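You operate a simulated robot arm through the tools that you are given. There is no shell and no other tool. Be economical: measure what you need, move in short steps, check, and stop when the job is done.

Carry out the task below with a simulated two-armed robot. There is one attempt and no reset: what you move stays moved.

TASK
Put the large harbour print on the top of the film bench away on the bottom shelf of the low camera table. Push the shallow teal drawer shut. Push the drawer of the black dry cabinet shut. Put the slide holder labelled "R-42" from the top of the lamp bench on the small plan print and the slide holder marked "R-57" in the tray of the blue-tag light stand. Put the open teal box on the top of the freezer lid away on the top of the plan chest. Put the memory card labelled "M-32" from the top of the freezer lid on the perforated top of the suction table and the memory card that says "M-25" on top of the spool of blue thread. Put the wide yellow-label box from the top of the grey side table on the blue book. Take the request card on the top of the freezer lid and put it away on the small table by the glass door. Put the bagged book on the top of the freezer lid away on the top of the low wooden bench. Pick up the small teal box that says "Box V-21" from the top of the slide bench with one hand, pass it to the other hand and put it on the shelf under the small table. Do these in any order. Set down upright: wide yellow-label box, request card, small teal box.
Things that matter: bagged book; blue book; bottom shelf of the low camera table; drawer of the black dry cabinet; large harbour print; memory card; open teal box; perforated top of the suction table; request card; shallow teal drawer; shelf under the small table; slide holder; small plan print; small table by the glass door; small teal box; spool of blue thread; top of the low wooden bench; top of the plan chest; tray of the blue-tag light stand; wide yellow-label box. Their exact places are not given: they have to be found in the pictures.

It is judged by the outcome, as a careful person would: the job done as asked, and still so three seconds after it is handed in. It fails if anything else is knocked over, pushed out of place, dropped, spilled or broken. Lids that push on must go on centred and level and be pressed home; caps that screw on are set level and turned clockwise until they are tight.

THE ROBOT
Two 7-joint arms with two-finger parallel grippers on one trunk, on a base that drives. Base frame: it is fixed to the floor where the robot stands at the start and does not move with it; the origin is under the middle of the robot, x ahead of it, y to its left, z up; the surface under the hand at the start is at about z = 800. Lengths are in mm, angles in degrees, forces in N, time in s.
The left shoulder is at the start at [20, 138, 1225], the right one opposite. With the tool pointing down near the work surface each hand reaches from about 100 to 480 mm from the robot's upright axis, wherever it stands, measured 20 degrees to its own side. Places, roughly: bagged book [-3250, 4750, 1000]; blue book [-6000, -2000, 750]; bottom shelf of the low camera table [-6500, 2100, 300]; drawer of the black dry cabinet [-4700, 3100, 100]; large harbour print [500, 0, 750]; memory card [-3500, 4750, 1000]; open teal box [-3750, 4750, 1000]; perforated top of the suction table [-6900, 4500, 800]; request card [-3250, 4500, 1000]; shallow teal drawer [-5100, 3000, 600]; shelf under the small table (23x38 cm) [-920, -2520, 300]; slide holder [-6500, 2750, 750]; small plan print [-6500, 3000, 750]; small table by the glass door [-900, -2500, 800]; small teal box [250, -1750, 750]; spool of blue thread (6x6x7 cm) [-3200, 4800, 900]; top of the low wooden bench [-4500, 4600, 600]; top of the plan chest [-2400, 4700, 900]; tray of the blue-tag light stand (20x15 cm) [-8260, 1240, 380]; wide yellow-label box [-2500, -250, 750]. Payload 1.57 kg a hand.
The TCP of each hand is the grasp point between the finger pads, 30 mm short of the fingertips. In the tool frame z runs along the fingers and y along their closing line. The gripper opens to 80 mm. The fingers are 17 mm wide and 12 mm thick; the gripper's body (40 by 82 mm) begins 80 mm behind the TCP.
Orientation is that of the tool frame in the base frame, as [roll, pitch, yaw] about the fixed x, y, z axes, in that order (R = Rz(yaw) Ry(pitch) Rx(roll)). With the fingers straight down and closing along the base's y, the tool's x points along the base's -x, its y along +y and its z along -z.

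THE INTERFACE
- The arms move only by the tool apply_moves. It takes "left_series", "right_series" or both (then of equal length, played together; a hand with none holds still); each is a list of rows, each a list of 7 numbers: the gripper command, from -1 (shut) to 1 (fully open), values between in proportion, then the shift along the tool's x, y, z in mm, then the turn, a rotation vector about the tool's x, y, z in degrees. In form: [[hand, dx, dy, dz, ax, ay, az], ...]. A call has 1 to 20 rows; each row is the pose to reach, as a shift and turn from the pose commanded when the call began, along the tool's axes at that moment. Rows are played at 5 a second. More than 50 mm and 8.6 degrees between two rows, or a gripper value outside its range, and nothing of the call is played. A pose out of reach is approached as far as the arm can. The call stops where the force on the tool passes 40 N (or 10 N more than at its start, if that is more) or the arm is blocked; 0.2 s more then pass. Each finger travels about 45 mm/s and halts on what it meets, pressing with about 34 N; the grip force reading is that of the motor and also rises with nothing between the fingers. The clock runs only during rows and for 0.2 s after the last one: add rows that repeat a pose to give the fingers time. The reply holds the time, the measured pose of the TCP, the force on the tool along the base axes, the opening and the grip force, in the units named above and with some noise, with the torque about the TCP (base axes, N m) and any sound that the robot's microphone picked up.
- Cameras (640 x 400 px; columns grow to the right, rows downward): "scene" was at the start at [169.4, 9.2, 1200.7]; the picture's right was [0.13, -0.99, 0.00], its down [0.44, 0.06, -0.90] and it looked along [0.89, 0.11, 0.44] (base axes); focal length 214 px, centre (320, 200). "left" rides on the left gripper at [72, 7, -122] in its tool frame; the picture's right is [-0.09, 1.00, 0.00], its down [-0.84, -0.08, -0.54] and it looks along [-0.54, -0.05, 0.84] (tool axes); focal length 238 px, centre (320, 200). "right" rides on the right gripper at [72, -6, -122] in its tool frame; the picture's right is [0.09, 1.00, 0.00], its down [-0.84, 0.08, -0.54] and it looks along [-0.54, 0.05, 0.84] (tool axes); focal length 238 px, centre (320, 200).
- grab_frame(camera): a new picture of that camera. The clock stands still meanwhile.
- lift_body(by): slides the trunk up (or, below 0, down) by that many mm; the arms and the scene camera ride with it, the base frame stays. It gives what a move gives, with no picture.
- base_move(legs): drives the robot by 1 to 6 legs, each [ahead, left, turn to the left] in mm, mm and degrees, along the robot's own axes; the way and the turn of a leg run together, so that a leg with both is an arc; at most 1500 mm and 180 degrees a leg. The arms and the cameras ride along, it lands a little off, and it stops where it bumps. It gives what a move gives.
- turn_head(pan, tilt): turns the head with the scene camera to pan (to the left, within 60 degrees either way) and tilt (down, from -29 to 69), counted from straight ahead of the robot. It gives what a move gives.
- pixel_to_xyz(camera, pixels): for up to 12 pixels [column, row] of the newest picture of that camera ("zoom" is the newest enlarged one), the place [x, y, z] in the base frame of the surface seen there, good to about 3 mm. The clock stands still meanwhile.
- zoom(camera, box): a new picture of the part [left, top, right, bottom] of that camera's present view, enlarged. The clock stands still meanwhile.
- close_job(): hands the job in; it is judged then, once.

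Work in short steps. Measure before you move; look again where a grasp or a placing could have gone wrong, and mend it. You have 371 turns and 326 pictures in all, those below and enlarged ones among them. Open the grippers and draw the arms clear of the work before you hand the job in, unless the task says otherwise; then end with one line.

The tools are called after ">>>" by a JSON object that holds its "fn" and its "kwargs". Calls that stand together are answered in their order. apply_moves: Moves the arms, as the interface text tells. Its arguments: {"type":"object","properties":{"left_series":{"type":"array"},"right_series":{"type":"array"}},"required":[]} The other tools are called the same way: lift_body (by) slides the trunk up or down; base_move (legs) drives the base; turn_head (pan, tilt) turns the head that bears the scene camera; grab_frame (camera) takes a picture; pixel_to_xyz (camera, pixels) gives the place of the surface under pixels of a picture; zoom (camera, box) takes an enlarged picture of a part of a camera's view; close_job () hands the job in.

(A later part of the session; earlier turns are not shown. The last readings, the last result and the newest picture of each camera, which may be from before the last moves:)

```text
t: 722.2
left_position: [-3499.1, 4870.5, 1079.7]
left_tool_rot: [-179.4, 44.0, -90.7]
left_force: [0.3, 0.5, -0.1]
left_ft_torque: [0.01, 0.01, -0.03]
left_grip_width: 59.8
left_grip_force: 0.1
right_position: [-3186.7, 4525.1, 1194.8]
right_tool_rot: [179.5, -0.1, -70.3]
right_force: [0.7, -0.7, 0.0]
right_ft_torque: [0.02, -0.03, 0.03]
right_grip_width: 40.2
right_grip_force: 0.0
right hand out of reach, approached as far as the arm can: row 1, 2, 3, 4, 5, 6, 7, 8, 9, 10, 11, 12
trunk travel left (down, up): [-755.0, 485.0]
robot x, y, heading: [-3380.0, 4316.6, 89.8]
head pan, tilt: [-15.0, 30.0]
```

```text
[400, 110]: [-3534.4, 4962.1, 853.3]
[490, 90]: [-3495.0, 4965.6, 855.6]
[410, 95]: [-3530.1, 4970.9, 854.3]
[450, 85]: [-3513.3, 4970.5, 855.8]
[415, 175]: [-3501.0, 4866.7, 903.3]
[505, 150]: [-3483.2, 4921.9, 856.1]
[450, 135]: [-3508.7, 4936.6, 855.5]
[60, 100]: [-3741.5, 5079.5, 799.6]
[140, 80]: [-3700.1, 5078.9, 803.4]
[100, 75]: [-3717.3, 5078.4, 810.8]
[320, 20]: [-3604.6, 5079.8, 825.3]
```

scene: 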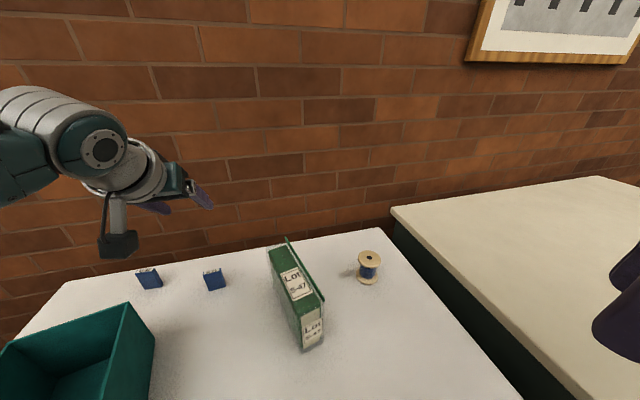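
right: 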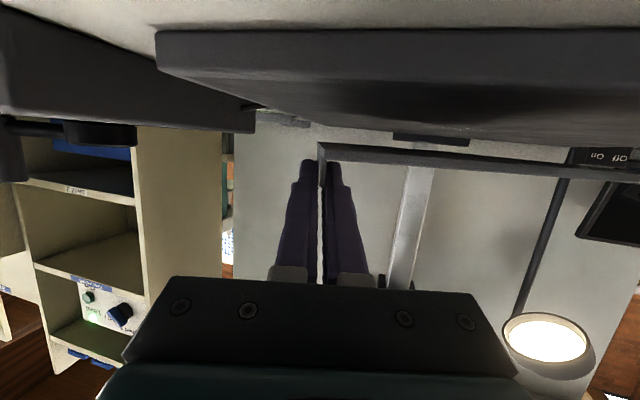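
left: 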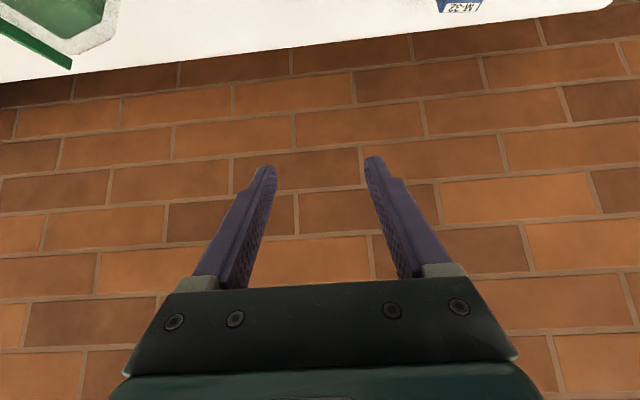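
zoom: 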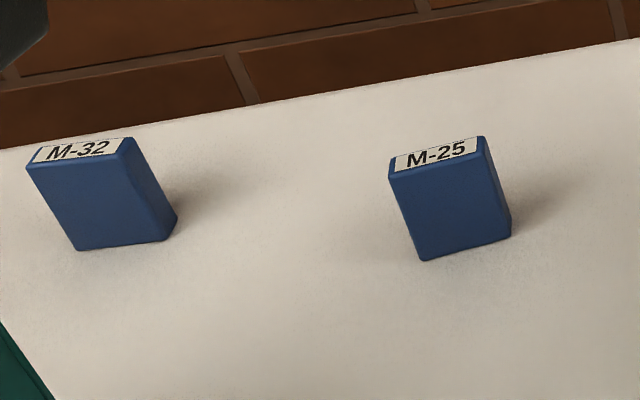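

>>> {"fn": "pixel_to_xyz", "kwargs": {"camera": "zoom", "pixels": [[395, 165], [480, 143], [435, 158], [425, 255], [508, 235], [450, 210], [35, 155], [130, 145], [80, 240], [85, 155]]}}

```text
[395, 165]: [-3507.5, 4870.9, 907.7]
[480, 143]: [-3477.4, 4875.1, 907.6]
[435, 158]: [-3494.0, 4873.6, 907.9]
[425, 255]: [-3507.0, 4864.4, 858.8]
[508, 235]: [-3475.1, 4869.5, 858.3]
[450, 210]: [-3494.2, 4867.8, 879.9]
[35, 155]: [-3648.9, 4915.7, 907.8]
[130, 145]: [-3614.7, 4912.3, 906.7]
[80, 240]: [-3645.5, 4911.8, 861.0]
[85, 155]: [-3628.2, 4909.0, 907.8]
```

M-25 centre [-3492.5,4874], z 856–908. I correct 6 mm, lower the trunk 150, check, then the rest.

>>> {"fn": "apply_moves", "kwargs": {"left_series": [[0.5, -2, -6.5, 2, 0, 0, 0], [0.5, -2, -6.5, 2, 0, 0, 0]]}}

>>> {"fn": "lift_body", "kwargs": {"by": -150}}

>>> {"fn": "grab_frame", "kwargs": {"camera": "left"}}

>>> {"fn": "grab_frame", "kwargs": {"camera": "scene"}}

```text
t: 722.8
left_position: [-3493.6, 4872.8, 1078.1]
left_tool_rot: [-179.6, 44.1, -90.8]
left_force: [0.4, 0.5, -0.1]
left_ft_torque: [0.0, -0.03, 0.0]
left_grip_width: 59.8
left_grip_force: 0.0
right_position: [-3184.6, 4526.9, 1194.3]
right_tool_rot: [179.5, 0.0, -70.4]
right_force: [-0.8, -0.2, 0.6]
right_ft_torque: [0.03, 0.01, -0.03]
right_grip_width: 40.1
right_grip_force: 0.0
trunk travel left (down, up): [-755.0, 485.0]
robot x, y, heading: [-3375.9, 4314.5, 89.6]
head pan, tilt: [-15.0, 30.0]
```

```text
t: 724.5
left_position: [-3493.6, 4871.9, 928.6]
left_tool_rot: [-179.7, 44.1, -90.7]
left_force: [-0.2, 0.6, 0.1]
left_ft_torque: [0.0, 0.02, 0.02]
left_grip_width: 60.0
left_grip_force: 0.0
right_position: [-3185.1, 4525.3, 1045.5]
right_tool_rot: [179.5, -0.1, -70.5]
right_force: [0.6, 0.4, 0.4]
right_ft_torque: [-0.01, 0.0, 0.0]
right_grip_width: 39.9
right_grip_force: 0.2
trunk travel left (down, up): [-605.0, 635.0]
robot x, y, heading: [-3373.4, 4312.1, 90.0]
head pan, tilt: [-15.0, 30.0]
```

```text
129 pictures are left
```

left: 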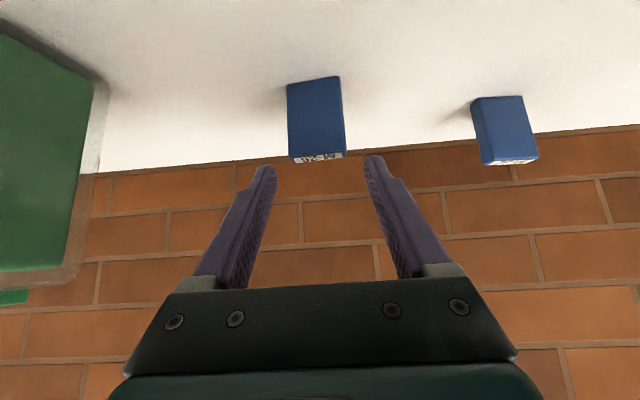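

```text
128 pictures are left
```

scene: 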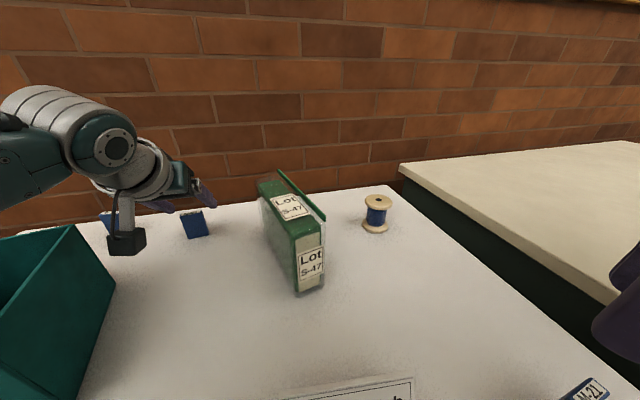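

Aligned; lower 41, close, lift 110.

>>> {"fn": "lift_body", "kwargs": {"by": -41}}

>>> {"fn": "apply_moves", "kwargs": {"left_series": [[-1, 0, 0, 0, 0, 0, 0], [-1, 0, 0, 0, 0, 0, 0], [-1, 0, 0, 0, 0, 0, 0], [-1, 0, 0, 0, 0, 0, 0]]}}

>>> {"fn": "lift_body", "kwargs": {"by": 130}}

>>> {"fn": "grab_frame", "kwargs": {"camera": "left"}}

>>> {"fn": "zoom", "kwargs": {"camera": "scene", "box": [350, 200, 430, 260]}}

>>> {"fn": "pixel_to_xyz", "kwargs": {"camera": "zoom", "pixels": [[220, 120], [280, 120], [160, 120], [220, 100], [220, 145], [220, 230], [220, 260]]}}

```text
t: 725.4
left_position: [-3492.5, 4872.1, 887.5]
left_tool_rot: [-179.6, 44.1, -90.7]
left_force: [-0.1, 0.0, 0.4]
left_ft_torque: [0.02, -0.02, -0.02]
left_grip_width: 60.2
left_grip_force: 0.1
right_position: [-3185.0, 4525.9, 1002.6]
right_tool_rot: [179.5, 0.1, -70.4]
right_force: [-0.2, -0.2, -0.6]
right_ft_torque: [0.0, -0.05, -0.03]
right_grip_width: 40.2
right_grip_force: 0.1
trunk travel left (down, up): [-564.0, 676.0]
robot x, y, heading: [-3373.7, 4316.7, 89.7]
head pan, tilt: [-15.0, 30.0]
```

```text
t: 726.4
left_position: [-3494.0, 4872.9, 887.2]
left_tool_rot: [-179.4, 44.1, -90.7]
left_force: [-0.1, -1.3, 0.4]
left_ft_torque: [0.02, 0.03, 0.04]
left_grip_width: 35.7
left_grip_force: 33.8
right_position: [-3185.2, 4525.8, 1004.3]
right_tool_rot: [179.5, 0.0, -70.5]
right_force: [0.1, 1.0, 0.1]
right_ft_torque: [-0.06, 0.04, -0.02]
right_grip_width: 40.2
right_grip_force: 0.1
trunk travel left (down, up): [-564.0, 676.0]
robot x, y, heading: [-3378.4, 4311.8, 89.5]
head pan, tilt: [-15.0, 30.0]
```

```text
t: 728.0
left_position: [-3493.3, 4873.1, 1016.6]
left_tool_rot: [-179.6, 44.0, -90.8]
left_force: [0.4, 0.6, -1.0]
left_ft_torque: [0.05, 0.0, -0.03]
left_grip_width: 35.7
left_grip_force: 33.8
right_position: [-3186.6, 4526.7, 1132.8]
right_tool_rot: [179.4, 0.0, -70.4]
right_force: [-0.3, -1.1, -0.1]
right_ft_torque: [0.0, 0.0, 0.03]
right_grip_width: 40.0
right_grip_force: 0.0
trunk travel left (down, up): [-694.0, 546.0]
robot x, y, heading: [-3376.9, 4314.9, 89.9]
head pan, tilt: [-15.0, 30.0]
```

```text
127 pictures are left
```

left: 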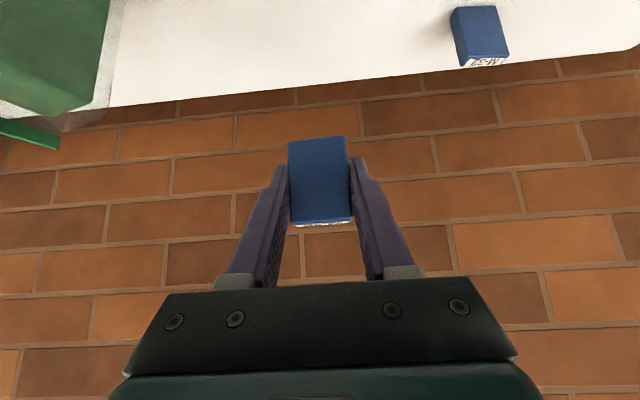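

```text
6.67 times, centred on (390, 230) of scene
```

zoom: 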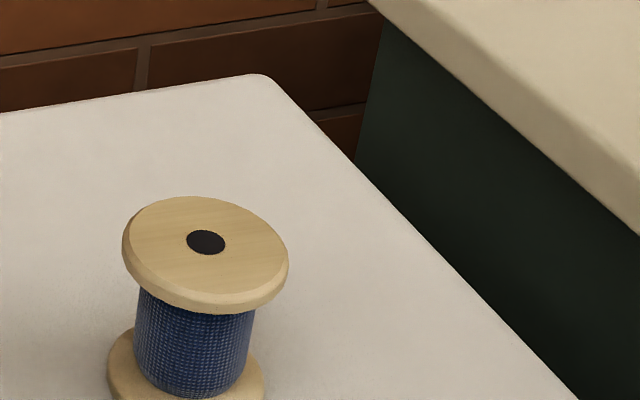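

```text
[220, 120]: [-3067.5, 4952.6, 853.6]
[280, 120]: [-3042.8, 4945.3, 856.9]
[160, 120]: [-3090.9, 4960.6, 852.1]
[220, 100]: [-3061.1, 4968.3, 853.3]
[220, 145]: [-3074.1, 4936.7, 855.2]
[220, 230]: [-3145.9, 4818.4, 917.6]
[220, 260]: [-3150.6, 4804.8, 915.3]
```

>>> {"fn": "pixel_to_xyz", "kwargs": {"camera": "zoom", "pixels": [[130, 240], [284, 260], [205, 200], [205, 290], [180, 245], [235, 245]]}}

```text
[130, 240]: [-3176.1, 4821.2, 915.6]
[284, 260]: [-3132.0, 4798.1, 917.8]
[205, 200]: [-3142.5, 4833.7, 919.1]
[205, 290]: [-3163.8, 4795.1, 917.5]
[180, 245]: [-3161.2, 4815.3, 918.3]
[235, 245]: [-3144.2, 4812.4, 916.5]
```

Spool centre [-3153,4813], top 917.5. I raise a bit and drive right 340, back 60.

>>> {"fn": "lift_body", "kwargs": {"by": 50}}

>>> {"fn": "base_move", "kwargs": {"legs": [[0, -340, 0], [-60, 0, 0]]}}

>>> {"fn": "turn_head", "kwargs": {"pan": 5, "tilt": 35}}

>>> {"fn": "grab_frame", "kwargs": {"camera": "scene"}}

>>> {"fn": "grab_frame", "kwargs": {"camera": "left"}}

```text
t: 728.9
left_position: [-3493.2, 4872.7, 1067.1]
left_tool_rot: [-179.5, 44.0, -90.6]
left_force: [0.3, -0.2, -0.9]
left_ft_torque: [0.01, -0.03, 0.02]
left_grip_width: 35.2
left_grip_force: 33.9
right_position: [-3186.2, 4526.0, 1183.8]
right_tool_rot: [179.5, 0.0, -70.4]
right_force: [0.7, 0.4, 0.7]
right_ft_torque: [0.01, 0.02, 0.02]
right_grip_width: 40.2
right_grip_force: 0.0
trunk travel left (down, up): [-744.0, 496.0]
robot x, y, heading: [-3377.2, 4312.5, 89.7]
head pan, tilt: [-15.0, 30.0]
```

```text
t: 731.6
left_position: [-3160.0, 4813.1, 1068.0]
left_tool_rot: [-179.5, 44.1, -90.6]
left_force: [0.0, 0.0, -0.9]
left_ft_torque: [0.0, -0.03, -0.01]
left_grip_width: 35.2
left_grip_force: 34.3
right_position: [-2852.7, 4466.5, 1182.8]
right_tool_rot: [179.5, 0.0, -70.3]
right_force: [-0.2, 0.0, -0.4]
right_ft_torque: [-0.01, 0.0, 0.01]
right_grip_width: 39.7
right_grip_force: 0.1
trunk travel left (down, up): [-744.0, 496.0]
robot x, y, heading: [-3041.4, 4257.6, 90.1]
head pan, tilt: [-15.0, 30.0]
```

```text
t: 732.5
left_position: [-3158.8, 4812.6, 1067.6]
left_tool_rot: [-179.7, 44.1, -90.6]
left_force: [0.7, 1.2, -0.4]
left_ft_torque: [-0.01, -0.02, -0.01]
left_grip_width: 35.5
left_grip_force: 34.1
right_position: [-2852.1, 4466.1, 1183.9]
right_tool_rot: [179.5, 0.0, -70.3]
right_force: [0.3, -0.1, 0.2]
right_ft_torque: [0.04, -0.03, 0.01]
right_grip_width: 40.0
right_grip_force: 0.0
trunk travel left (down, up): [-744.0, 496.0]
robot x, y, heading: [-3039.7, 4257.1, 90.2]
head pan, tilt: [5.0, 35.0]
```

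```text
125 pictures are left
```

scene: 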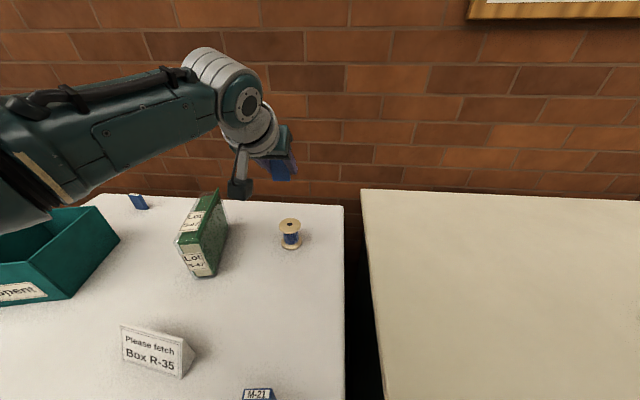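

```text
124 pictures are left
```

left: 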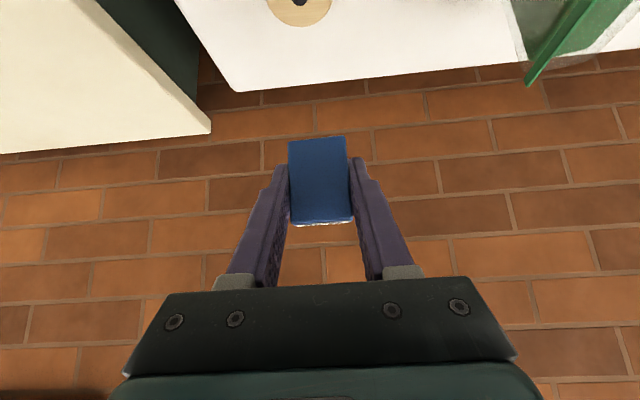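

>>> {"fn": "zoom", "kwargs": {"camera": "scene", "box": [260, 205, 320, 255]}}

>>> {"fn": "pixel_to_xyz", "kwargs": {"camera": "zoom", "pixels": [[205, 160], [435, 160], [320, 110], [320, 215], [280, 165], [360, 165]]}}

>>> {"fn": "apply_moves", "kwargs": {"left_series": [[-1, 0, -6, 0, 0, 0, 0], [-1, 0, -6, 0, 0, 0, 0]]}}

>>> {"fn": "lift_body", "kwargs": {"by": -90}}

>>> {"fn": "grab_frame", "kwargs": {"camera": "scene"}}

```text
8.00 times, centred on (290, 230) of scene
```

zoom: 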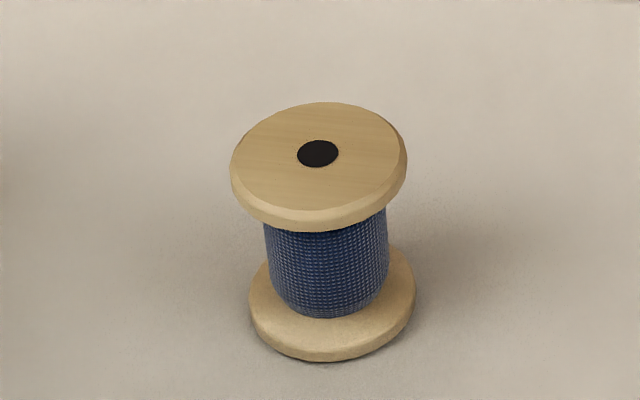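

```text
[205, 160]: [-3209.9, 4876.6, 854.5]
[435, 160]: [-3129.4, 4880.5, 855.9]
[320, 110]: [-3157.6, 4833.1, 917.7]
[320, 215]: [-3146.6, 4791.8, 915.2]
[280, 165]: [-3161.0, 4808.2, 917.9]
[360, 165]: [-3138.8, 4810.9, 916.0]
```

```text
t: 733.1
left_position: [-3153.9, 4812.4, 1069.1]
left_tool_rot: [-179.5, 44.1, -90.6]
left_force: [-0.8, -0.7, 0.0]
left_ft_torque: [-0.01, 0.03, -0.02]
left_grip_width: 35.2
left_grip_force: 34.8
right_position: [-2851.8, 4466.5, 1183.9]
right_tool_rot: [179.6, 0.0, -70.3]
right_force: [0.5, 0.5, 0.1]
right_ft_torque: [0.02, -0.03, -0.02]
right_grip_width: 40.0
right_grip_force: 0.0
trunk travel left (down, up): [-744.0, 496.0]
robot x, y, heading: [-3038.4, 4257.7, 90.1]
head pan, tilt: [5.0, 35.0]
```

```text
t: 734.3
left_position: [-3154.5, 4812.4, 978.5]
left_tool_rot: [-179.7, 44.1, -90.6]
left_force: [-0.9, 0.2, 0.3]
left_ft_torque: [0.0, -0.05, 0.03]
left_grip_width: 34.9
left_grip_force: 34.0
right_position: [-2851.3, 4466.7, 1094.1]
right_tool_rot: [179.5, 0.0, -70.4]
right_force: [0.9, -0.9, 0.7]
right_ft_torque: [0.03, -0.03, -0.01]
right_grip_width: 40.2
right_grip_force: 0.1
trunk travel left (down, up): [-654.0, 586.0]
robot x, y, heading: [-3044.7, 4254.8, 90.3]
head pan, tilt: [5.0, 35.0]
```

```text
122 pictures are left
```

scene: 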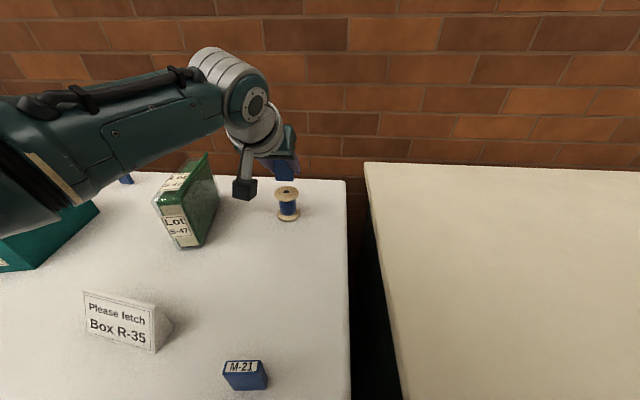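

Lined up (spool centre [-3151,4813]). Lower 27, then 3 more to contact.

>>> {"fn": "apply_moves", "kwargs": {"left_series": [[-1, 0, -3, 0, 0, 0, 0], [-1, 0, -3, 0, 0, 0, 0]]}}

>>> {"fn": "lift_body", "kwargs": {"by": -27}}

>>> {"fn": "lift_body", "kwargs": {"by": -4}}

>>> {"fn": "zoom", "kwargs": {"camera": "scene", "box": [240, 130, 340, 230]}}

```text
t: 734.9
left_position: [-3150.9, 4812.3, 977.9]
left_tool_rot: [-179.6, 44.1, -90.5]
left_force: [-0.1, -0.1, -0.6]
left_ft_torque: [-0.04, 0.02, 0.0]
left_grip_width: 35.0
left_grip_force: 33.8
right_position: [-2850.7, 4467.1, 1093.0]
right_tool_rot: [179.5, 0.0, -70.3]
right_force: [0.1, -0.7, 1.0]
right_ft_torque: [0.0, -0.03, 0.02]
right_grip_width: 39.9
right_grip_force: 0.1
trunk travel left (down, up): [-654.0, 586.0]
robot x, y, heading: [-3041.8, 4254.1, 90.1]
head pan, tilt: [5.0, 35.0]
```

```text
t: 735.7
left_position: [-3151.2, 4812.3, 950.4]
left_tool_rot: [-179.7, 44.1, -90.6]
left_force: [0.9, -0.4, -0.1]
left_ft_torque: [0.02, 0.01, -0.02]
left_grip_width: 35.2
left_grip_force: 34.1
right_position: [-2852.5, 4467.3, 1065.7]
right_tool_rot: [179.5, 0.0, -70.4]
right_force: [-0.3, -0.2, -0.3]
right_ft_torque: [0.0, 0.02, -0.04]
right_grip_width: 40.1
right_grip_force: 0.2
trunk travel left (down, up): [-627.0, 613.0]
robot x, y, heading: [-3038.5, 4253.6, 89.6]
head pan, tilt: [5.0, 35.0]
```

```text
t: 736.2
left_position: [-3150.3, 4814.2, 949.0]
left_tool_rot: [-179.5, 44.4, -90.7]
left_force: [-0.8, -3.2, 12.4]
left_ft_torque: [-0.11, 0.17, 0.05]
left_grip_width: 35.2
left_grip_force: 34.5
right_position: [-2852.6, 4466.6, 1064.0]
right_tool_rot: [179.5, 0.1, -70.4]
right_force: [0.2, -0.3, -0.5]
right_ft_torque: [-0.01, 0.0, -0.02]
right_grip_width: 39.8
right_grip_force: 0.0
trunk travel left (down, up): [-623.0, 617.0]
robot x, y, heading: [-3044.5, 4256.4, 90.3]
head pan, tilt: [5.0, 35.0]
```

```text
4.00 times, centred on (290, 180) of scene
```

zoom: 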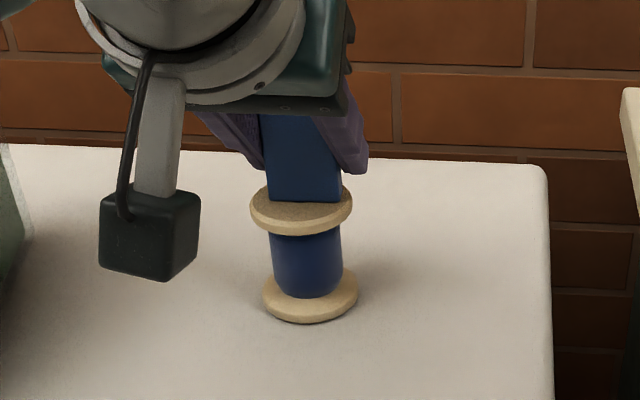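

On the spool. I ease the pressure, open, and withdraw along the fingers.

>>> {"fn": "lift_body", "kwargs": {"by": 2}}

>>> {"fn": "apply_moves", "kwargs": {"left_series": [[-0.05, 0, 0, 0, 0, 0, 0], [0.1, 0, 0, 0, 0, 0, 0], [0.25, 0, 0, 0, 0, 0, 0], [0.25, 0, 0, 0, 0, 0, 0], [0.25, 0, 0, -20, 0, 0, 0], [0.25, 0, 0, -50, 0, 0, 0], [0.25, 0, 0, -85, 0, 0, 0], [0.25, 0, 0, -120, 0, 0, 0], [0.25, 0, 0, -120, 0, 0, 0]]}}

>>> {"fn": "grab_frame", "kwargs": {"camera": "scene"}}

```text
t: 736.7
left_position: [-3150.5, 4812.8, 949.4]
left_tool_rot: [-179.7, 44.2, -90.6]
left_force: [0.0, 1.5, 6.5]
left_ft_torque: [0.06, 0.09, 0.0]
left_grip_width: 35.0
left_grip_force: 33.7
right_position: [-2852.7, 4467.3, 1065.4]
right_tool_rot: [179.6, 0.1, -70.2]
right_force: [0.3, 0.4, 0.4]
right_ft_torque: [-0.02, -0.01, 0.02]
right_grip_width: 39.7
right_grip_force: 0.0
trunk travel left (down, up): [-625.0, 615.0]
robot x, y, heading: [-3039.1, 4256.1, 89.9]
head pan, tilt: [5.0, 35.0]
```

```text
t: 738.7
left_position: [-3152.1, 4727.6, 1034.0]
left_tool_rot: [-179.6, 44.1, -90.6]
left_force: [0.6, -0.9, 0.6]
left_ft_torque: [-0.01, 0.03, 0.0]
left_grip_width: 50.2
left_grip_force: 0.1
right_position: [-2852.2, 4467.6, 1063.8]
right_tool_rot: [179.5, 0.1, -70.4]
right_force: [0.0, 0.3, -0.3]
right_ft_torque: [0.03, -0.01, -0.01]
right_grip_width: 40.1
right_grip_force: 0.0
trunk travel left (down, up): [-625.0, 615.0]
robot x, y, heading: [-3045.2, 4252.3, 90.3]
head pan, tilt: [5.0, 35.0]
```

```text
120 pictures are left
```

scene: 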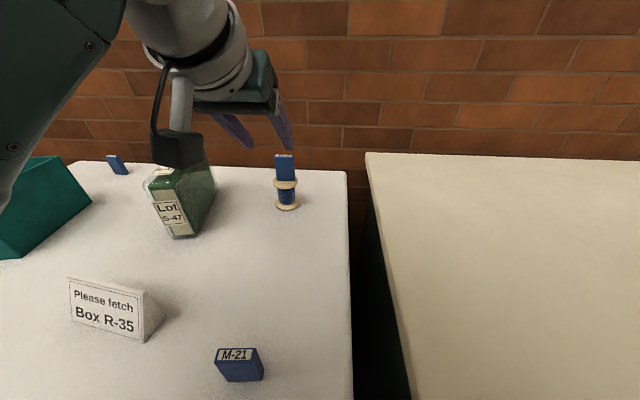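

M-25 stands on the spool. Next the open teal box: raise, fold the left hand to vertical, and drive to it.

>>> {"fn": "lift_body", "kwargs": {"by": 110}}

>>> {"fn": "apply_moves", "kwargs": {"left_series": [[0.5, 20, 0, -10, 0, 8, 0], [0.5, 40, 0, -20, 0, 16, 0], [0.5, 60, 0, -30, 0, 24, 0], [0.5, 80, 0, -40, 0, 32, 0], [0.5, 95, 0, -50, 0, 40, 0], [0.5, 100, 0, -50, 0, 44, 0], [0.5, 100, 0, -50, 0, 44, 0]]}}

>>> {"fn": "base_move", "kwargs": {"legs": [[-60, 0, 0], [0, 400, 0]]}}

>>> {"fn": "turn_head", "kwargs": {"pan": 10, "tilt": 40}}

>>> {"fn": "grab_frame", "kwargs": {"camera": "scene"}}

>>> {"fn": "grab_frame", "kwargs": {"camera": "left"}}

```text
t: 740.1
left_position: [-3150.8, 4728.6, 1145.1]
left_tool_rot: [-179.5, 44.1, -90.6]
left_force: [0.4, -1.3, 0.7]
left_ft_torque: [0.02, 0.01, 0.0]
left_grip_width: 50.0
left_grip_force: 0.1
right_position: [-2851.9, 4466.0, 1174.3]
right_tool_rot: [179.5, 0.0, -70.2]
right_force: [0.0, 0.9, 0.6]
right_ft_torque: [-0.01, 0.01, 0.0]
right_grip_width: 39.9
right_grip_force: 0.0
trunk travel left (down, up): [-735.0, 505.0]
robot x, y, heading: [-3040.6, 4253.0, 89.8]
head pan, tilt: [5.0, 35.0]
```

```text
t: 741.7
left_position: [-3153.3, 4621.3, 1110.6]
left_tool_rot: [-179.7, 0.2, -90.9]
left_force: [0.0, 0.6, -0.5]
left_ft_torque: [0.0, 0.0, 0.02]
left_grip_width: 59.9
left_grip_force: 0.2
right_position: [-2851.5, 4466.7, 1175.5]
right_tool_rot: [179.4, 0.0, -70.3]
right_force: [-0.1, 0.0, 0.0]
right_ft_torque: [0.01, -0.01, -0.03]
right_grip_width: 39.9
right_grip_force: 0.0
trunk travel left (down, up): [-735.0, 505.0]
robot x, y, heading: [-3042.0, 4252.6, 90.1]
head pan, tilt: [5.0, 35.0]
```

```text
t: 744.8
left_position: [-3549.9, 4561.1, 1109.7]
left_tool_rot: [-179.7, 0.2, -91.1]
left_force: [-0.1, 0.3, 0.0]
left_ft_torque: [-0.01, -0.02, -0.01]
left_grip_width: 60.1
left_grip_force: 0.0
right_position: [-3247.7, 4405.0, 1174.1]
right_tool_rot: [179.6, 0.0, -70.4]
right_force: [-0.2, 0.2, -0.2]
right_ft_torque: [0.05, 0.01, 0.01]
right_grip_width: 40.0
right_grip_force: 0.2
trunk travel left (down, up): [-735.0, 505.0]
robot x, y, heading: [-3434.9, 4194.2, 90.0]
head pan, tilt: [5.0, 35.0]
```

```text
t: 745.4
left_position: [-3548.4, 4560.7, 1111.7]
left_tool_rot: [-179.7, 0.1, -91.0]
left_force: [-0.1, 0.6, -0.2]
left_ft_torque: [0.0, 0.01, 0.02]
left_grip_width: 60.2
left_grip_force: 0.0
right_position: [-3247.2, 4406.4, 1174.8]
right_tool_rot: [179.5, 0.0, -70.3]
right_force: [0.6, -0.5, 0.5]
right_ft_torque: [-0.01, 0.02, 0.02]
right_grip_width: 39.8
right_grip_force: 0.1
trunk travel left (down, up): [-735.0, 505.0]
robot x, y, heading: [-3436.1, 4194.2, 90.2]
head pan, tilt: [10.0, 40.0]
```

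```text
119 pictures are left
```

scene: 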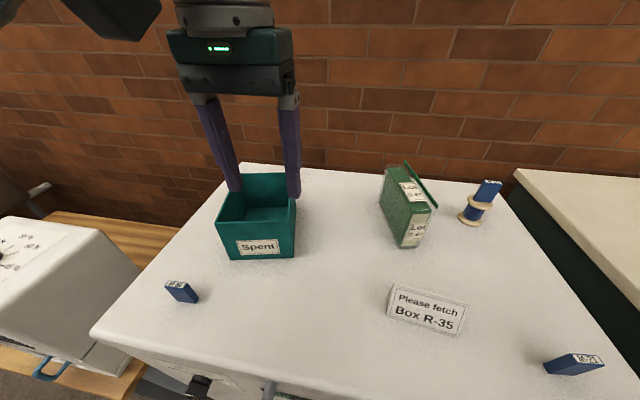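

```text
118 pictures are left
```

left: 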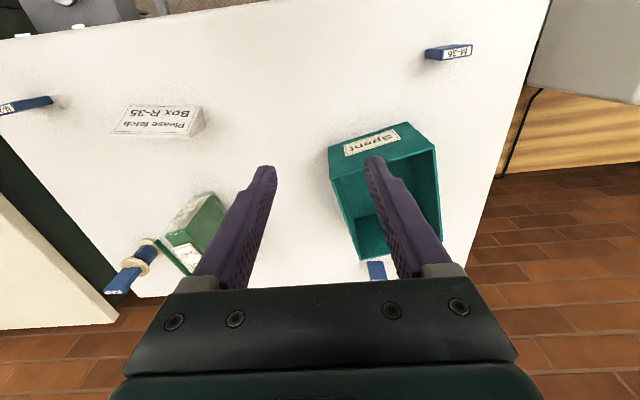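

>>> {"fn": "zoom", "kwargs": {"camera": "left", "box": [310, 110, 460, 270]}}

>>> {"fn": "pixel_to_xyz", "kwargs": {"camera": "zoom", "pixels": [[88, 160], [95, 200], [110, 250], [133, 345], [505, 125], [300, 130], [505, 200], [140, 230], [150, 350], [88, 150], [330, 60]]}}

```text
2.50 times, centred on (385, 190) of left
```

zoom: 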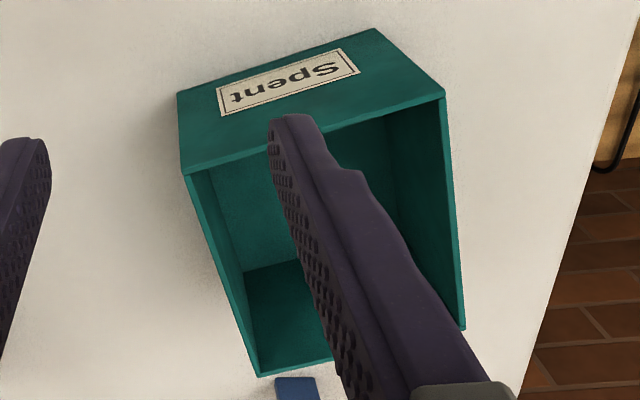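

```text
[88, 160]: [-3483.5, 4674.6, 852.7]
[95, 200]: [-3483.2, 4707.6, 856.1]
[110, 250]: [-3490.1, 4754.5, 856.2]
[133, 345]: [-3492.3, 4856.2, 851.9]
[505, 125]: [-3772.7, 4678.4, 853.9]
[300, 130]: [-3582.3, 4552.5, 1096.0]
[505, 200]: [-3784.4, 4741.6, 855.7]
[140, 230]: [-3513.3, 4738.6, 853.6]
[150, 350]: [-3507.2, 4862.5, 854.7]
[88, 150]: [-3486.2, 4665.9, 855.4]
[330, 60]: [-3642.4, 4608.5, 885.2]
```

>>> {"fn": "pixel_to_xyz", "kwargs": {"camera": "zoom", "pixels": [[188, 178], [196, 200], [210, 235], [225, 275], [240, 320], [256, 368], [201, 200], [217, 240], [232, 280], [443, 105], [456, 220]]}}

```text
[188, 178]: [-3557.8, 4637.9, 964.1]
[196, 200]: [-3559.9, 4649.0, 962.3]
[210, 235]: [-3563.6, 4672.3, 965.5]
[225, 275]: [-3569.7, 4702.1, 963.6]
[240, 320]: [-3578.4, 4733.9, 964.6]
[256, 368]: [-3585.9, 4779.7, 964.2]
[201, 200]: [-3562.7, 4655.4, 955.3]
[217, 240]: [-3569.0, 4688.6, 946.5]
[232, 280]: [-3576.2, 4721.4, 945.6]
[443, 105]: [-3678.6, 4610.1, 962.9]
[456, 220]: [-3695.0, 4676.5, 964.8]
```

Right wall of the box runs [-3557,4635]→[-3587,4782] (top 964, 11.5° skew). I drive ahead 110 and place the left hand over the wall's middle.

>>> {"fn": "base_move", "kwargs": {"legs": [[110, 0, 0]]}}

>>> {"fn": "apply_moves", "kwargs": {"left_series": [[0.25, -20, 10, 0, 0, 0, -6], [0.25, -37, 22, 0, 0, 0, -11.5], [0.25, -37, 22, 0, 0, 0, -11.5]]}}

>>> {"fn": "lift_body", "kwargs": {"by": -90}}

>>> {"fn": "grab_frame", "kwargs": {"camera": "left"}}

```text
t: 746.6
left_position: [-3549.6, 4670.3, 1110.9]
left_tool_rot: [-179.8, 0.1, -90.9]
left_force: [-0.2, 0.2, 0.7]
left_ft_torque: [-0.01, 0.0, 0.02]
left_grip_width: 59.9
left_grip_force: 0.0
right_position: [-3247.3, 4514.0, 1174.8]
right_tool_rot: [179.5, 0.0, -70.2]
right_force: [-0.3, -1.3, -0.1]
right_ft_torque: [-0.03, 0.01, -0.01]
right_grip_width: 40.3
right_grip_force: 0.0
trunk travel left (down, up): [-735.0, 505.0]
robot x, y, heading: [-3437.9, 4302.4, 90.2]
head pan, tilt: [10.0, 40.0]
```

```text
t: 747.4
left_position: [-3570.9, 4707.7, 1111.5]
left_tool_rot: [-179.7, 0.1, -79.4]
left_force: [-0.5, 0.2, 0.0]
left_ft_torque: [-0.02, -0.01, 0.03]
left_grip_width: 49.9
left_grip_force: 0.1
right_position: [-3248.3, 4515.6, 1174.0]
right_tool_rot: [179.5, 0.0, -70.4]
right_force: [-0.1, 0.3, -1.0]
right_ft_torque: [0.01, -0.01, 0.01]
right_grip_width: 39.8
right_grip_force: 0.0
trunk travel left (down, up): [-735.0, 505.0]
robot x, y, heading: [-3438.2, 4303.3, 89.7]
head pan, tilt: [10.0, 40.0]
```

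```text
t: 748.7
left_position: [-3569.9, 4708.1, 1020.8]
left_tool_rot: [-179.8, 0.0, -79.5]
left_force: [0.0, -0.8, -0.1]
left_ft_torque: [0.02, 0.02, 0.02]
left_grip_width: 49.8
left_grip_force: 0.1
right_position: [-3247.3, 4515.6, 1084.8]
right_tool_rot: [179.5, 0.0, -70.3]
right_force: [-0.3, -0.2, 0.4]
right_ft_torque: [-0.02, 0.0, 0.01]
right_grip_width: 40.2
right_grip_force: 0.2
trunk travel left (down, up): [-645.0, 595.0]
robot x, y, heading: [-3437.7, 4306.2, 90.2]
head pan, tilt: [10.0, 40.0]
```

```text
116 pictures are left
```

left: 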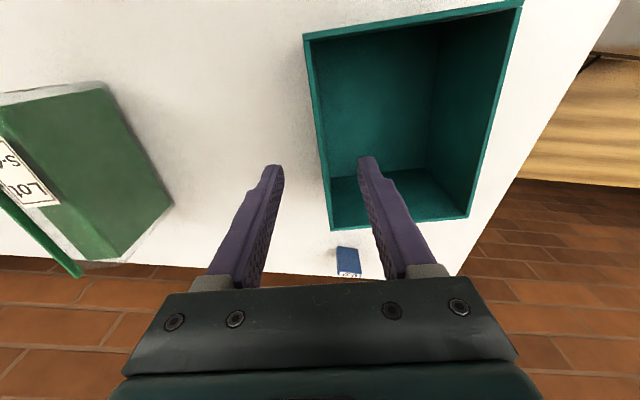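

The wall lies between the fingers. Descend 73, close, lift.

>>> {"fn": "apply_moves", "kwargs": {"left_series": [[0.25, 0, 0, 25, 0, 0, 0], [0.25, 0, 0, 50, 0, 0, 0], [0.25, 0, 0, 73, 0, 0, 0], [0.25, 0, 0, 73, 0, 0, 0], [-1, 0, 0, 73, 0, 0, 0], [-1, 0, 0, 73, 0, 0, 0], [-1, 0, 0, 73, 0, 0, 0], [-1, 0, 0, 73, 0, 0, 0], [-1, 0, 0, 73, 0, 0, 0], [-1, 0, 0, 73, 0, 0, 0]]}}

>>> {"fn": "lift_body", "kwargs": {"by": 150}}

>>> {"fn": "grab_frame", "kwargs": {"camera": "scene"}}

```text
t: 750.9
left_position: [-3570.2, 4707.0, 948.3]
left_tool_rot: [-179.6, 0.0, -79.4]
left_force: [-0.6, -1.7, 2.6]
left_ft_torque: [-0.13, 0.44, 0.23]
left_grip_width: 3.7
left_grip_force: 24.2
right_position: [-3248.4, 4514.0, 1084.7]
right_tool_rot: [179.5, -0.1, -70.3]
right_force: [-0.6, 0.1, -0.1]
right_ft_torque: [-0.01, 0.0, -0.01]
right_grip_width: 40.2
right_grip_force: 0.0
trunk travel left (down, up): [-645.0, 595.0]
robot x, y, heading: [-3440.5, 4305.3, 89.8]
head pan, tilt: [10.0, 40.0]
```

```text
t: 752.6
left_position: [-3569.2, 4707.1, 1097.0]
left_tool_rot: [-179.7, 0.0, -79.4]
left_force: [0.1, 0.4, -3.0]
left_ft_torque: [-0.01, -0.11, 0.01]
left_grip_width: 3.9
left_grip_force: 24.6
right_position: [-3246.5, 4515.5, 1235.4]
right_tool_rot: [179.5, 0.0, -70.3]
right_force: [0.6, -0.2, 0.0]
right_ft_torque: [-0.01, -0.03, 0.03]
right_grip_width: 39.9
right_grip_force: 0.0
trunk travel left (down, up): [-795.0, 445.0]
robot x, y, heading: [-3438.6, 4305.3, 89.7]
head pan, tilt: [10.0, 40.0]
```

```text
115 pictures are left
```

scene: 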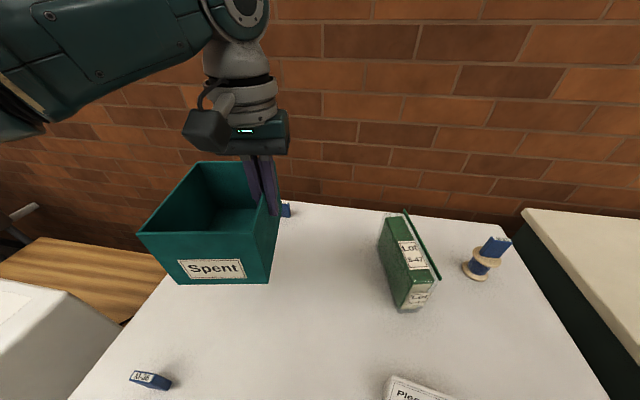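

Held level. I back up 200 and move right to the plan chest, then look at its top.

>>> {"fn": "base_move", "kwargs": {"legs": [[-220, 0, 0], [0, -950, 0]]}}

>>> {"fn": "turn_head", "kwargs": {"pan": 0, "tilt": 35}}

>>> {"fn": "grab_frame", "kwargs": {"camera": "scene"}}

>>> {"fn": "pixel_to_xyz", "kwargs": {"camera": "scene", "pixels": [[250, 300], [150, 300], [350, 250], [350, 320], [420, 250], [300, 220], [200, 230], [480, 300]]}}

```text
t: 758.9
left_position: [-2620.4, 4486.8, 1097.1]
left_tool_rot: [-179.7, 0.1, -79.7]
left_force: [-0.4, -1.1, -2.3]
left_ft_torque: [0.01, -0.08, 0.01]
left_grip_width: 4.0
left_grip_force: 24.5
right_position: [-2298.6, 4293.1, 1234.4]
right_tool_rot: [179.5, 0.1, -70.6]
right_force: [0.0, -0.2, 0.5]
right_ft_torque: [0.03, 0.0, 0.01]
right_grip_width: 39.9
right_grip_force: 0.0
trunk travel left (down, up): [-795.0, 445.0]
robot x, y, heading: [-2488.4, 4081.5, 89.7]
head pan, tilt: [10.0, 40.0]
```

```text
t: 759.6
left_position: [-2619.2, 4487.1, 1097.1]
left_tool_rot: [-179.7, 0.0, -79.7]
left_force: [0.0, -0.3, -1.9]
left_ft_torque: [0.06, -0.12, -0.02]
left_grip_width: 4.0
left_grip_force: 25.0
right_position: [-2298.7, 4292.7, 1234.5]
right_tool_rot: [179.4, 0.0, -70.6]
right_force: [-0.1, -0.5, 0.5]
right_ft_torque: [-0.01, 0.04, 0.0]
right_grip_width: 39.8
right_grip_force: 0.0
trunk travel left (down, up): [-795.0, 445.0]
robot x, y, heading: [-2487.8, 4081.0, 89.9]
head pan, tilt: [0.0, 35.0]
```

```text
114 pictures are left
```

scene: 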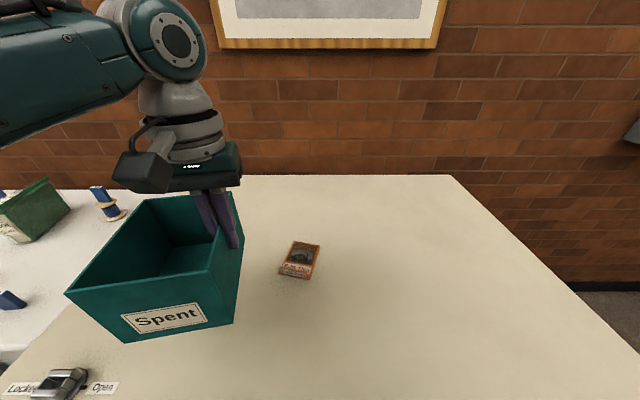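

```text
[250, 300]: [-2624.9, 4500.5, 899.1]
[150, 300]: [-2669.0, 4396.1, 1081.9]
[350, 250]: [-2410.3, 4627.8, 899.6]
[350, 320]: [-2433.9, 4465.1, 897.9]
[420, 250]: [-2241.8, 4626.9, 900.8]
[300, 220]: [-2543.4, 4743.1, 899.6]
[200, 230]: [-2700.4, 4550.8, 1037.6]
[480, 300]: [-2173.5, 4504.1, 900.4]
```

Chest top z 899; free area around [-2360,4600]. I drive right 320, ahead 125, and lower.

>>> {"fn": "base_move", "kwargs": {"legs": [[0, -320, 0], [125, 0, 0]]}}

>>> {"fn": "lift_body", "kwargs": {"by": -100}}

>>> {"fn": "grab_frame", "kwargs": {"camera": "scene"}}

```text
t: 762.6
left_position: [-2296.2, 4611.0, 1097.0]
left_tool_rot: [-179.7, 0.0, -79.6]
left_force: [-0.2, -0.1, -2.3]
left_ft_torque: [0.04, -0.15, -0.01]
left_grip_width: 3.9
left_grip_force: 24.9
right_position: [-1974.8, 4417.7, 1233.4]
right_tool_rot: [179.5, 0.0, -70.5]
right_force: [-0.5, -0.5, 1.2]
right_ft_torque: [0.02, 0.03, -0.04]
right_grip_width: 40.1
right_grip_force: 0.2
trunk travel left (down, up): [-795.0, 445.0]
robot x, y, heading: [-2165.8, 4206.5, 89.9]
head pan, tilt: [0.0, 35.0]
```

```text
t: 763.9
left_position: [-2297.0, 4609.5, 997.2]
left_tool_rot: [-179.7, 0.0, -79.5]
left_force: [0.7, -0.5, -2.5]
left_ft_torque: [0.02, -0.09, 0.0]
left_grip_width: 3.8
left_grip_force: 24.8
right_position: [-1977.2, 4418.0, 1134.6]
right_tool_rot: [179.6, -0.1, -70.5]
right_force: [-0.1, -0.1, -0.7]
right_ft_torque: [-0.01, -0.02, -0.01]
right_grip_width: 40.3
right_grip_force: 0.0
trunk travel left (down, up): [-695.0, 545.0]
robot x, y, heading: [-2165.4, 4207.9, 89.7]
head pan, tilt: [0.0, 35.0]
```

```text
113 pictures are left
```

scene: 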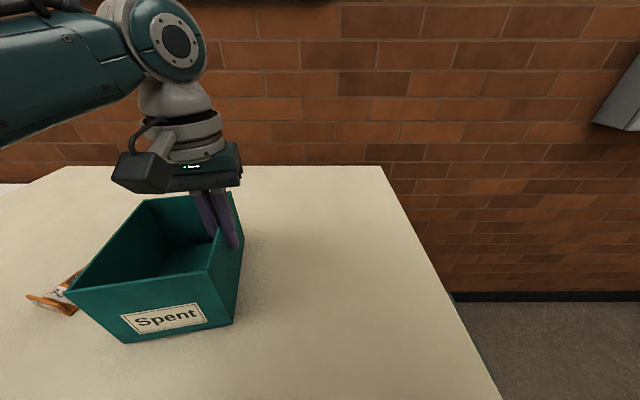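

Clear of the orange slide. Lower the last millimetres and release.

>>> {"fn": "lift_body", "kwargs": {"by": -5}}

>>> {"fn": "lift_body", "kwargs": {"by": -3}}

>>> {"fn": "apply_moves", "kwargs": {"left_series": [[-0.5, 0, 0, 0, 0, 0, 0], [0, 0, 0, 0, 0, 0, 0], [0, 0, 0, 0, 0, 0, 0], [0, 0, 0, -30, 0, 0, 0], [0, 0, 0, -60, 0, 0, 0], [0, 0, 0, -60, 0, 0, 0]]}}

>>> {"fn": "lift_body", "kwargs": {"by": 80}}

>>> {"fn": "grab_frame", "kwargs": {"camera": "scene"}}

```text
t: 764.5
left_position: [-2297.8, 4611.7, 993.2]
left_tool_rot: [-179.7, 0.1, -79.6]
left_force: [1.2, -0.5, 3.2]
left_ft_torque: [-0.25, 0.39, 0.07]
left_grip_width: 4.0
left_grip_force: 24.5
right_position: [-1976.2, 4418.0, 1129.8]
right_tool_rot: [179.5, 0.0, -70.5]
right_force: [0.6, -1.8, 1.0]
right_ft_torque: [0.01, -0.02, 0.02]
right_grip_width: 40.1
right_grip_force: 0.1
trunk travel left (down, up): [-690.0, 550.0]
robot x, y, heading: [-2168.1, 4206.6, 89.9]
head pan, tilt: [0.0, 35.0]
```

```text
t: 765.0
left_position: [-2298.4, 4611.5, 991.0]
left_tool_rot: [-179.6, 0.1, -79.7]
left_force: [2.0, -6.9, 21.2]
left_ft_torque: [-0.22, 0.83, 0.21]
left_grip_width: 3.6
left_grip_force: 24.7
right_position: [-1975.6, 4418.5, 1127.0]
right_tool_rot: [179.5, 0.0, -70.4]
right_force: [0.0, 0.4, 0.1]
right_ft_torque: [0.0, 0.02, -0.02]
right_grip_width: 40.1
right_grip_force: 0.0
trunk travel left (down, up): [-687.0, 553.0]
robot x, y, heading: [-2166.2, 4206.0, 89.8]
head pan, tilt: [0.0, 35.0]
```

```text
t: 766.4
left_position: [-2298.3, 4612.6, 1049.9]
left_tool_rot: [-179.6, 0.0, -79.6]
left_force: [-0.4, -0.3, -0.1]
left_ft_torque: [0.02, -0.01, -0.02]
left_grip_width: 40.1
left_grip_force: 0.0
right_position: [-1975.8, 4416.9, 1127.3]
right_tool_rot: [179.5, -0.1, -70.5]
right_force: [-0.2, -0.1, -0.1]
right_ft_torque: [0.02, 0.02, -0.02]
right_grip_width: 40.1
right_grip_force: 0.1
trunk travel left (down, up): [-687.0, 553.0]
robot x, y, heading: [-2167.9, 4208.8, 90.1]
head pan, tilt: [0.0, 35.0]
```

```text
t: 767.6
left_position: [-2296.9, 4611.2, 1129.3]
left_tool_rot: [-179.7, 0.0, -79.6]
left_force: [0.4, 0.0, -0.5]
left_ft_torque: [0.01, 0.0, 0.01]
left_grip_width: 40.2
left_grip_force: 0.0
right_position: [-1976.5, 4418.6, 1207.1]
right_tool_rot: [179.4, 0.1, -70.3]
right_force: [-0.2, 0.3, 1.3]
right_ft_torque: [-0.01, 0.02, -0.03]
right_grip_width: 39.7
right_grip_force: 0.2
trunk travel left (down, up): [-767.0, 473.0]
robot x, y, heading: [-2165.8, 4208.9, 89.7]
head pan, tilt: [0.0, 35.0]
```

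```text
112 pictures are left
```

scene: 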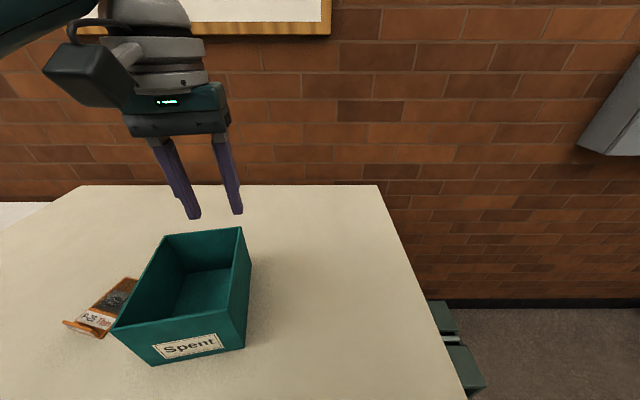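

>>> {"fn": "pixel_to_xyz", "kwargs": {"camera": "scene", "pixels": [[105, 300], [125, 285], [110, 325], [135, 300], [115, 332], [170, 245], [240, 230]]}}

>>> {"fn": "base_move", "kwargs": {"legs": [[-150, 0, 0], [0, 1170, 0]]}}

>>> {"fn": "turn_head", "kwargs": {"pan": 0, "tilt": 42}}

>>> {"fn": "grab_frame", "kwargs": {"camera": "scene"}}

```text
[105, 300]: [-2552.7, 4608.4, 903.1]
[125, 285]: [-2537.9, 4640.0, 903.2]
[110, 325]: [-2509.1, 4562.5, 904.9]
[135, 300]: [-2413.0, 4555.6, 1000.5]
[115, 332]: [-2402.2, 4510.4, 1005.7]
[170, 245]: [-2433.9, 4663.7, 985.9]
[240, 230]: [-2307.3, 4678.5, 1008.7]
```

```text
t: 774.4
left_position: [-3449.2, 4464.1, 1129.0]
left_tool_rot: [-179.7, 0.0, -79.6]
left_force: [1.1, -0.2, -0.6]
left_ft_torque: [0.0, 0.0, -0.01]
left_grip_width: 40.1
left_grip_force: 0.0
right_position: [-3128.1, 4270.0, 1206.6]
right_tool_rot: [179.6, 0.0, -70.4]
right_force: [-0.4, 0.2, -0.2]
right_ft_torque: [0.01, 0.02, -0.01]
right_grip_width: 39.6
right_grip_force: 0.1
trunk travel left (down, up): [-767.0, 473.0]
robot x, y, heading: [-3320.9, 4058.0, 89.8]
head pan, tilt: [0.0, 35.0]
```

```text
t: 775.1
left_position: [-3450.0, 4464.0, 1129.3]
left_tool_rot: [-179.6, 0.0, -79.6]
left_force: [-0.4, 0.1, 0.1]
left_ft_torque: [-0.02, 0.0, -0.05]
left_grip_width: 40.0
left_grip_force: 0.1
right_position: [-3128.2, 4269.2, 1206.7]
right_tool_rot: [179.5, 0.0, -70.4]
right_force: [0.7, -0.3, 0.4]
right_ft_torque: [0.01, 0.0, 0.03]
right_grip_width: 40.1
right_grip_force: 0.0
trunk travel left (down, up): [-767.0, 473.0]
robot x, y, heading: [-3319.0, 4062.3, 89.7]
head pan, tilt: [0.0, 42.0]
```

```text
111 pictures are left
```

scene: 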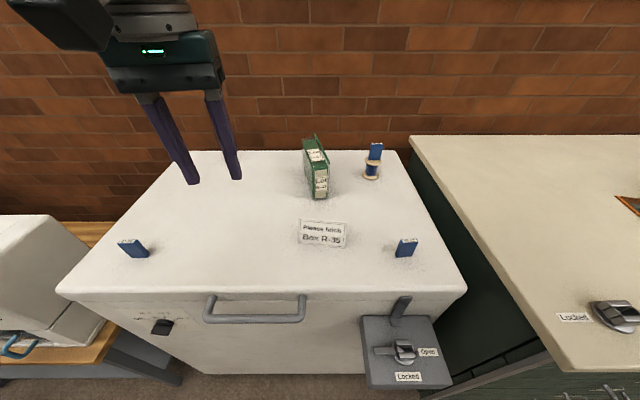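

The box is down, clear of the slide. Next the bagged book (right hand): I zoom to measure it.

>>> {"fn": "zoom", "kwargs": {"camera": "scene", "box": [280, 125, 360, 205]}}

>>> {"fn": "pixel_to_xyz", "kwargs": {"camera": "zoom", "pixels": [[220, 100], [300, 90], [215, 200], [300, 200], [260, 260], [245, 300], [320, 300], [280, 370], [260, 150], [300, 60], [270, 200], [330, 210]]}}

```text
5.00 times, centred on (320, 165) of scene
```

zoom: 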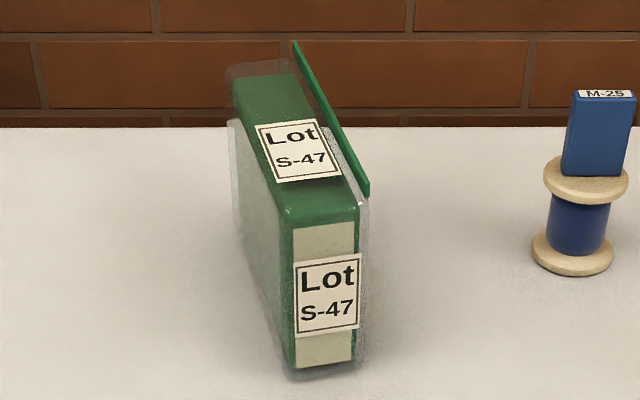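

```text
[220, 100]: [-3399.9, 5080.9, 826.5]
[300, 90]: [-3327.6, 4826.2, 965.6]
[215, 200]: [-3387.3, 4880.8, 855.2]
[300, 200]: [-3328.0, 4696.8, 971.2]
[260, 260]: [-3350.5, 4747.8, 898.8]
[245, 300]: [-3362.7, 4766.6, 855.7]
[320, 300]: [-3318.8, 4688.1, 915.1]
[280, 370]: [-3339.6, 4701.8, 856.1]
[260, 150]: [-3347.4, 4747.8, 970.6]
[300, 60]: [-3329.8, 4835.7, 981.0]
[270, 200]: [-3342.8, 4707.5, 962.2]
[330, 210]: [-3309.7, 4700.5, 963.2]
```

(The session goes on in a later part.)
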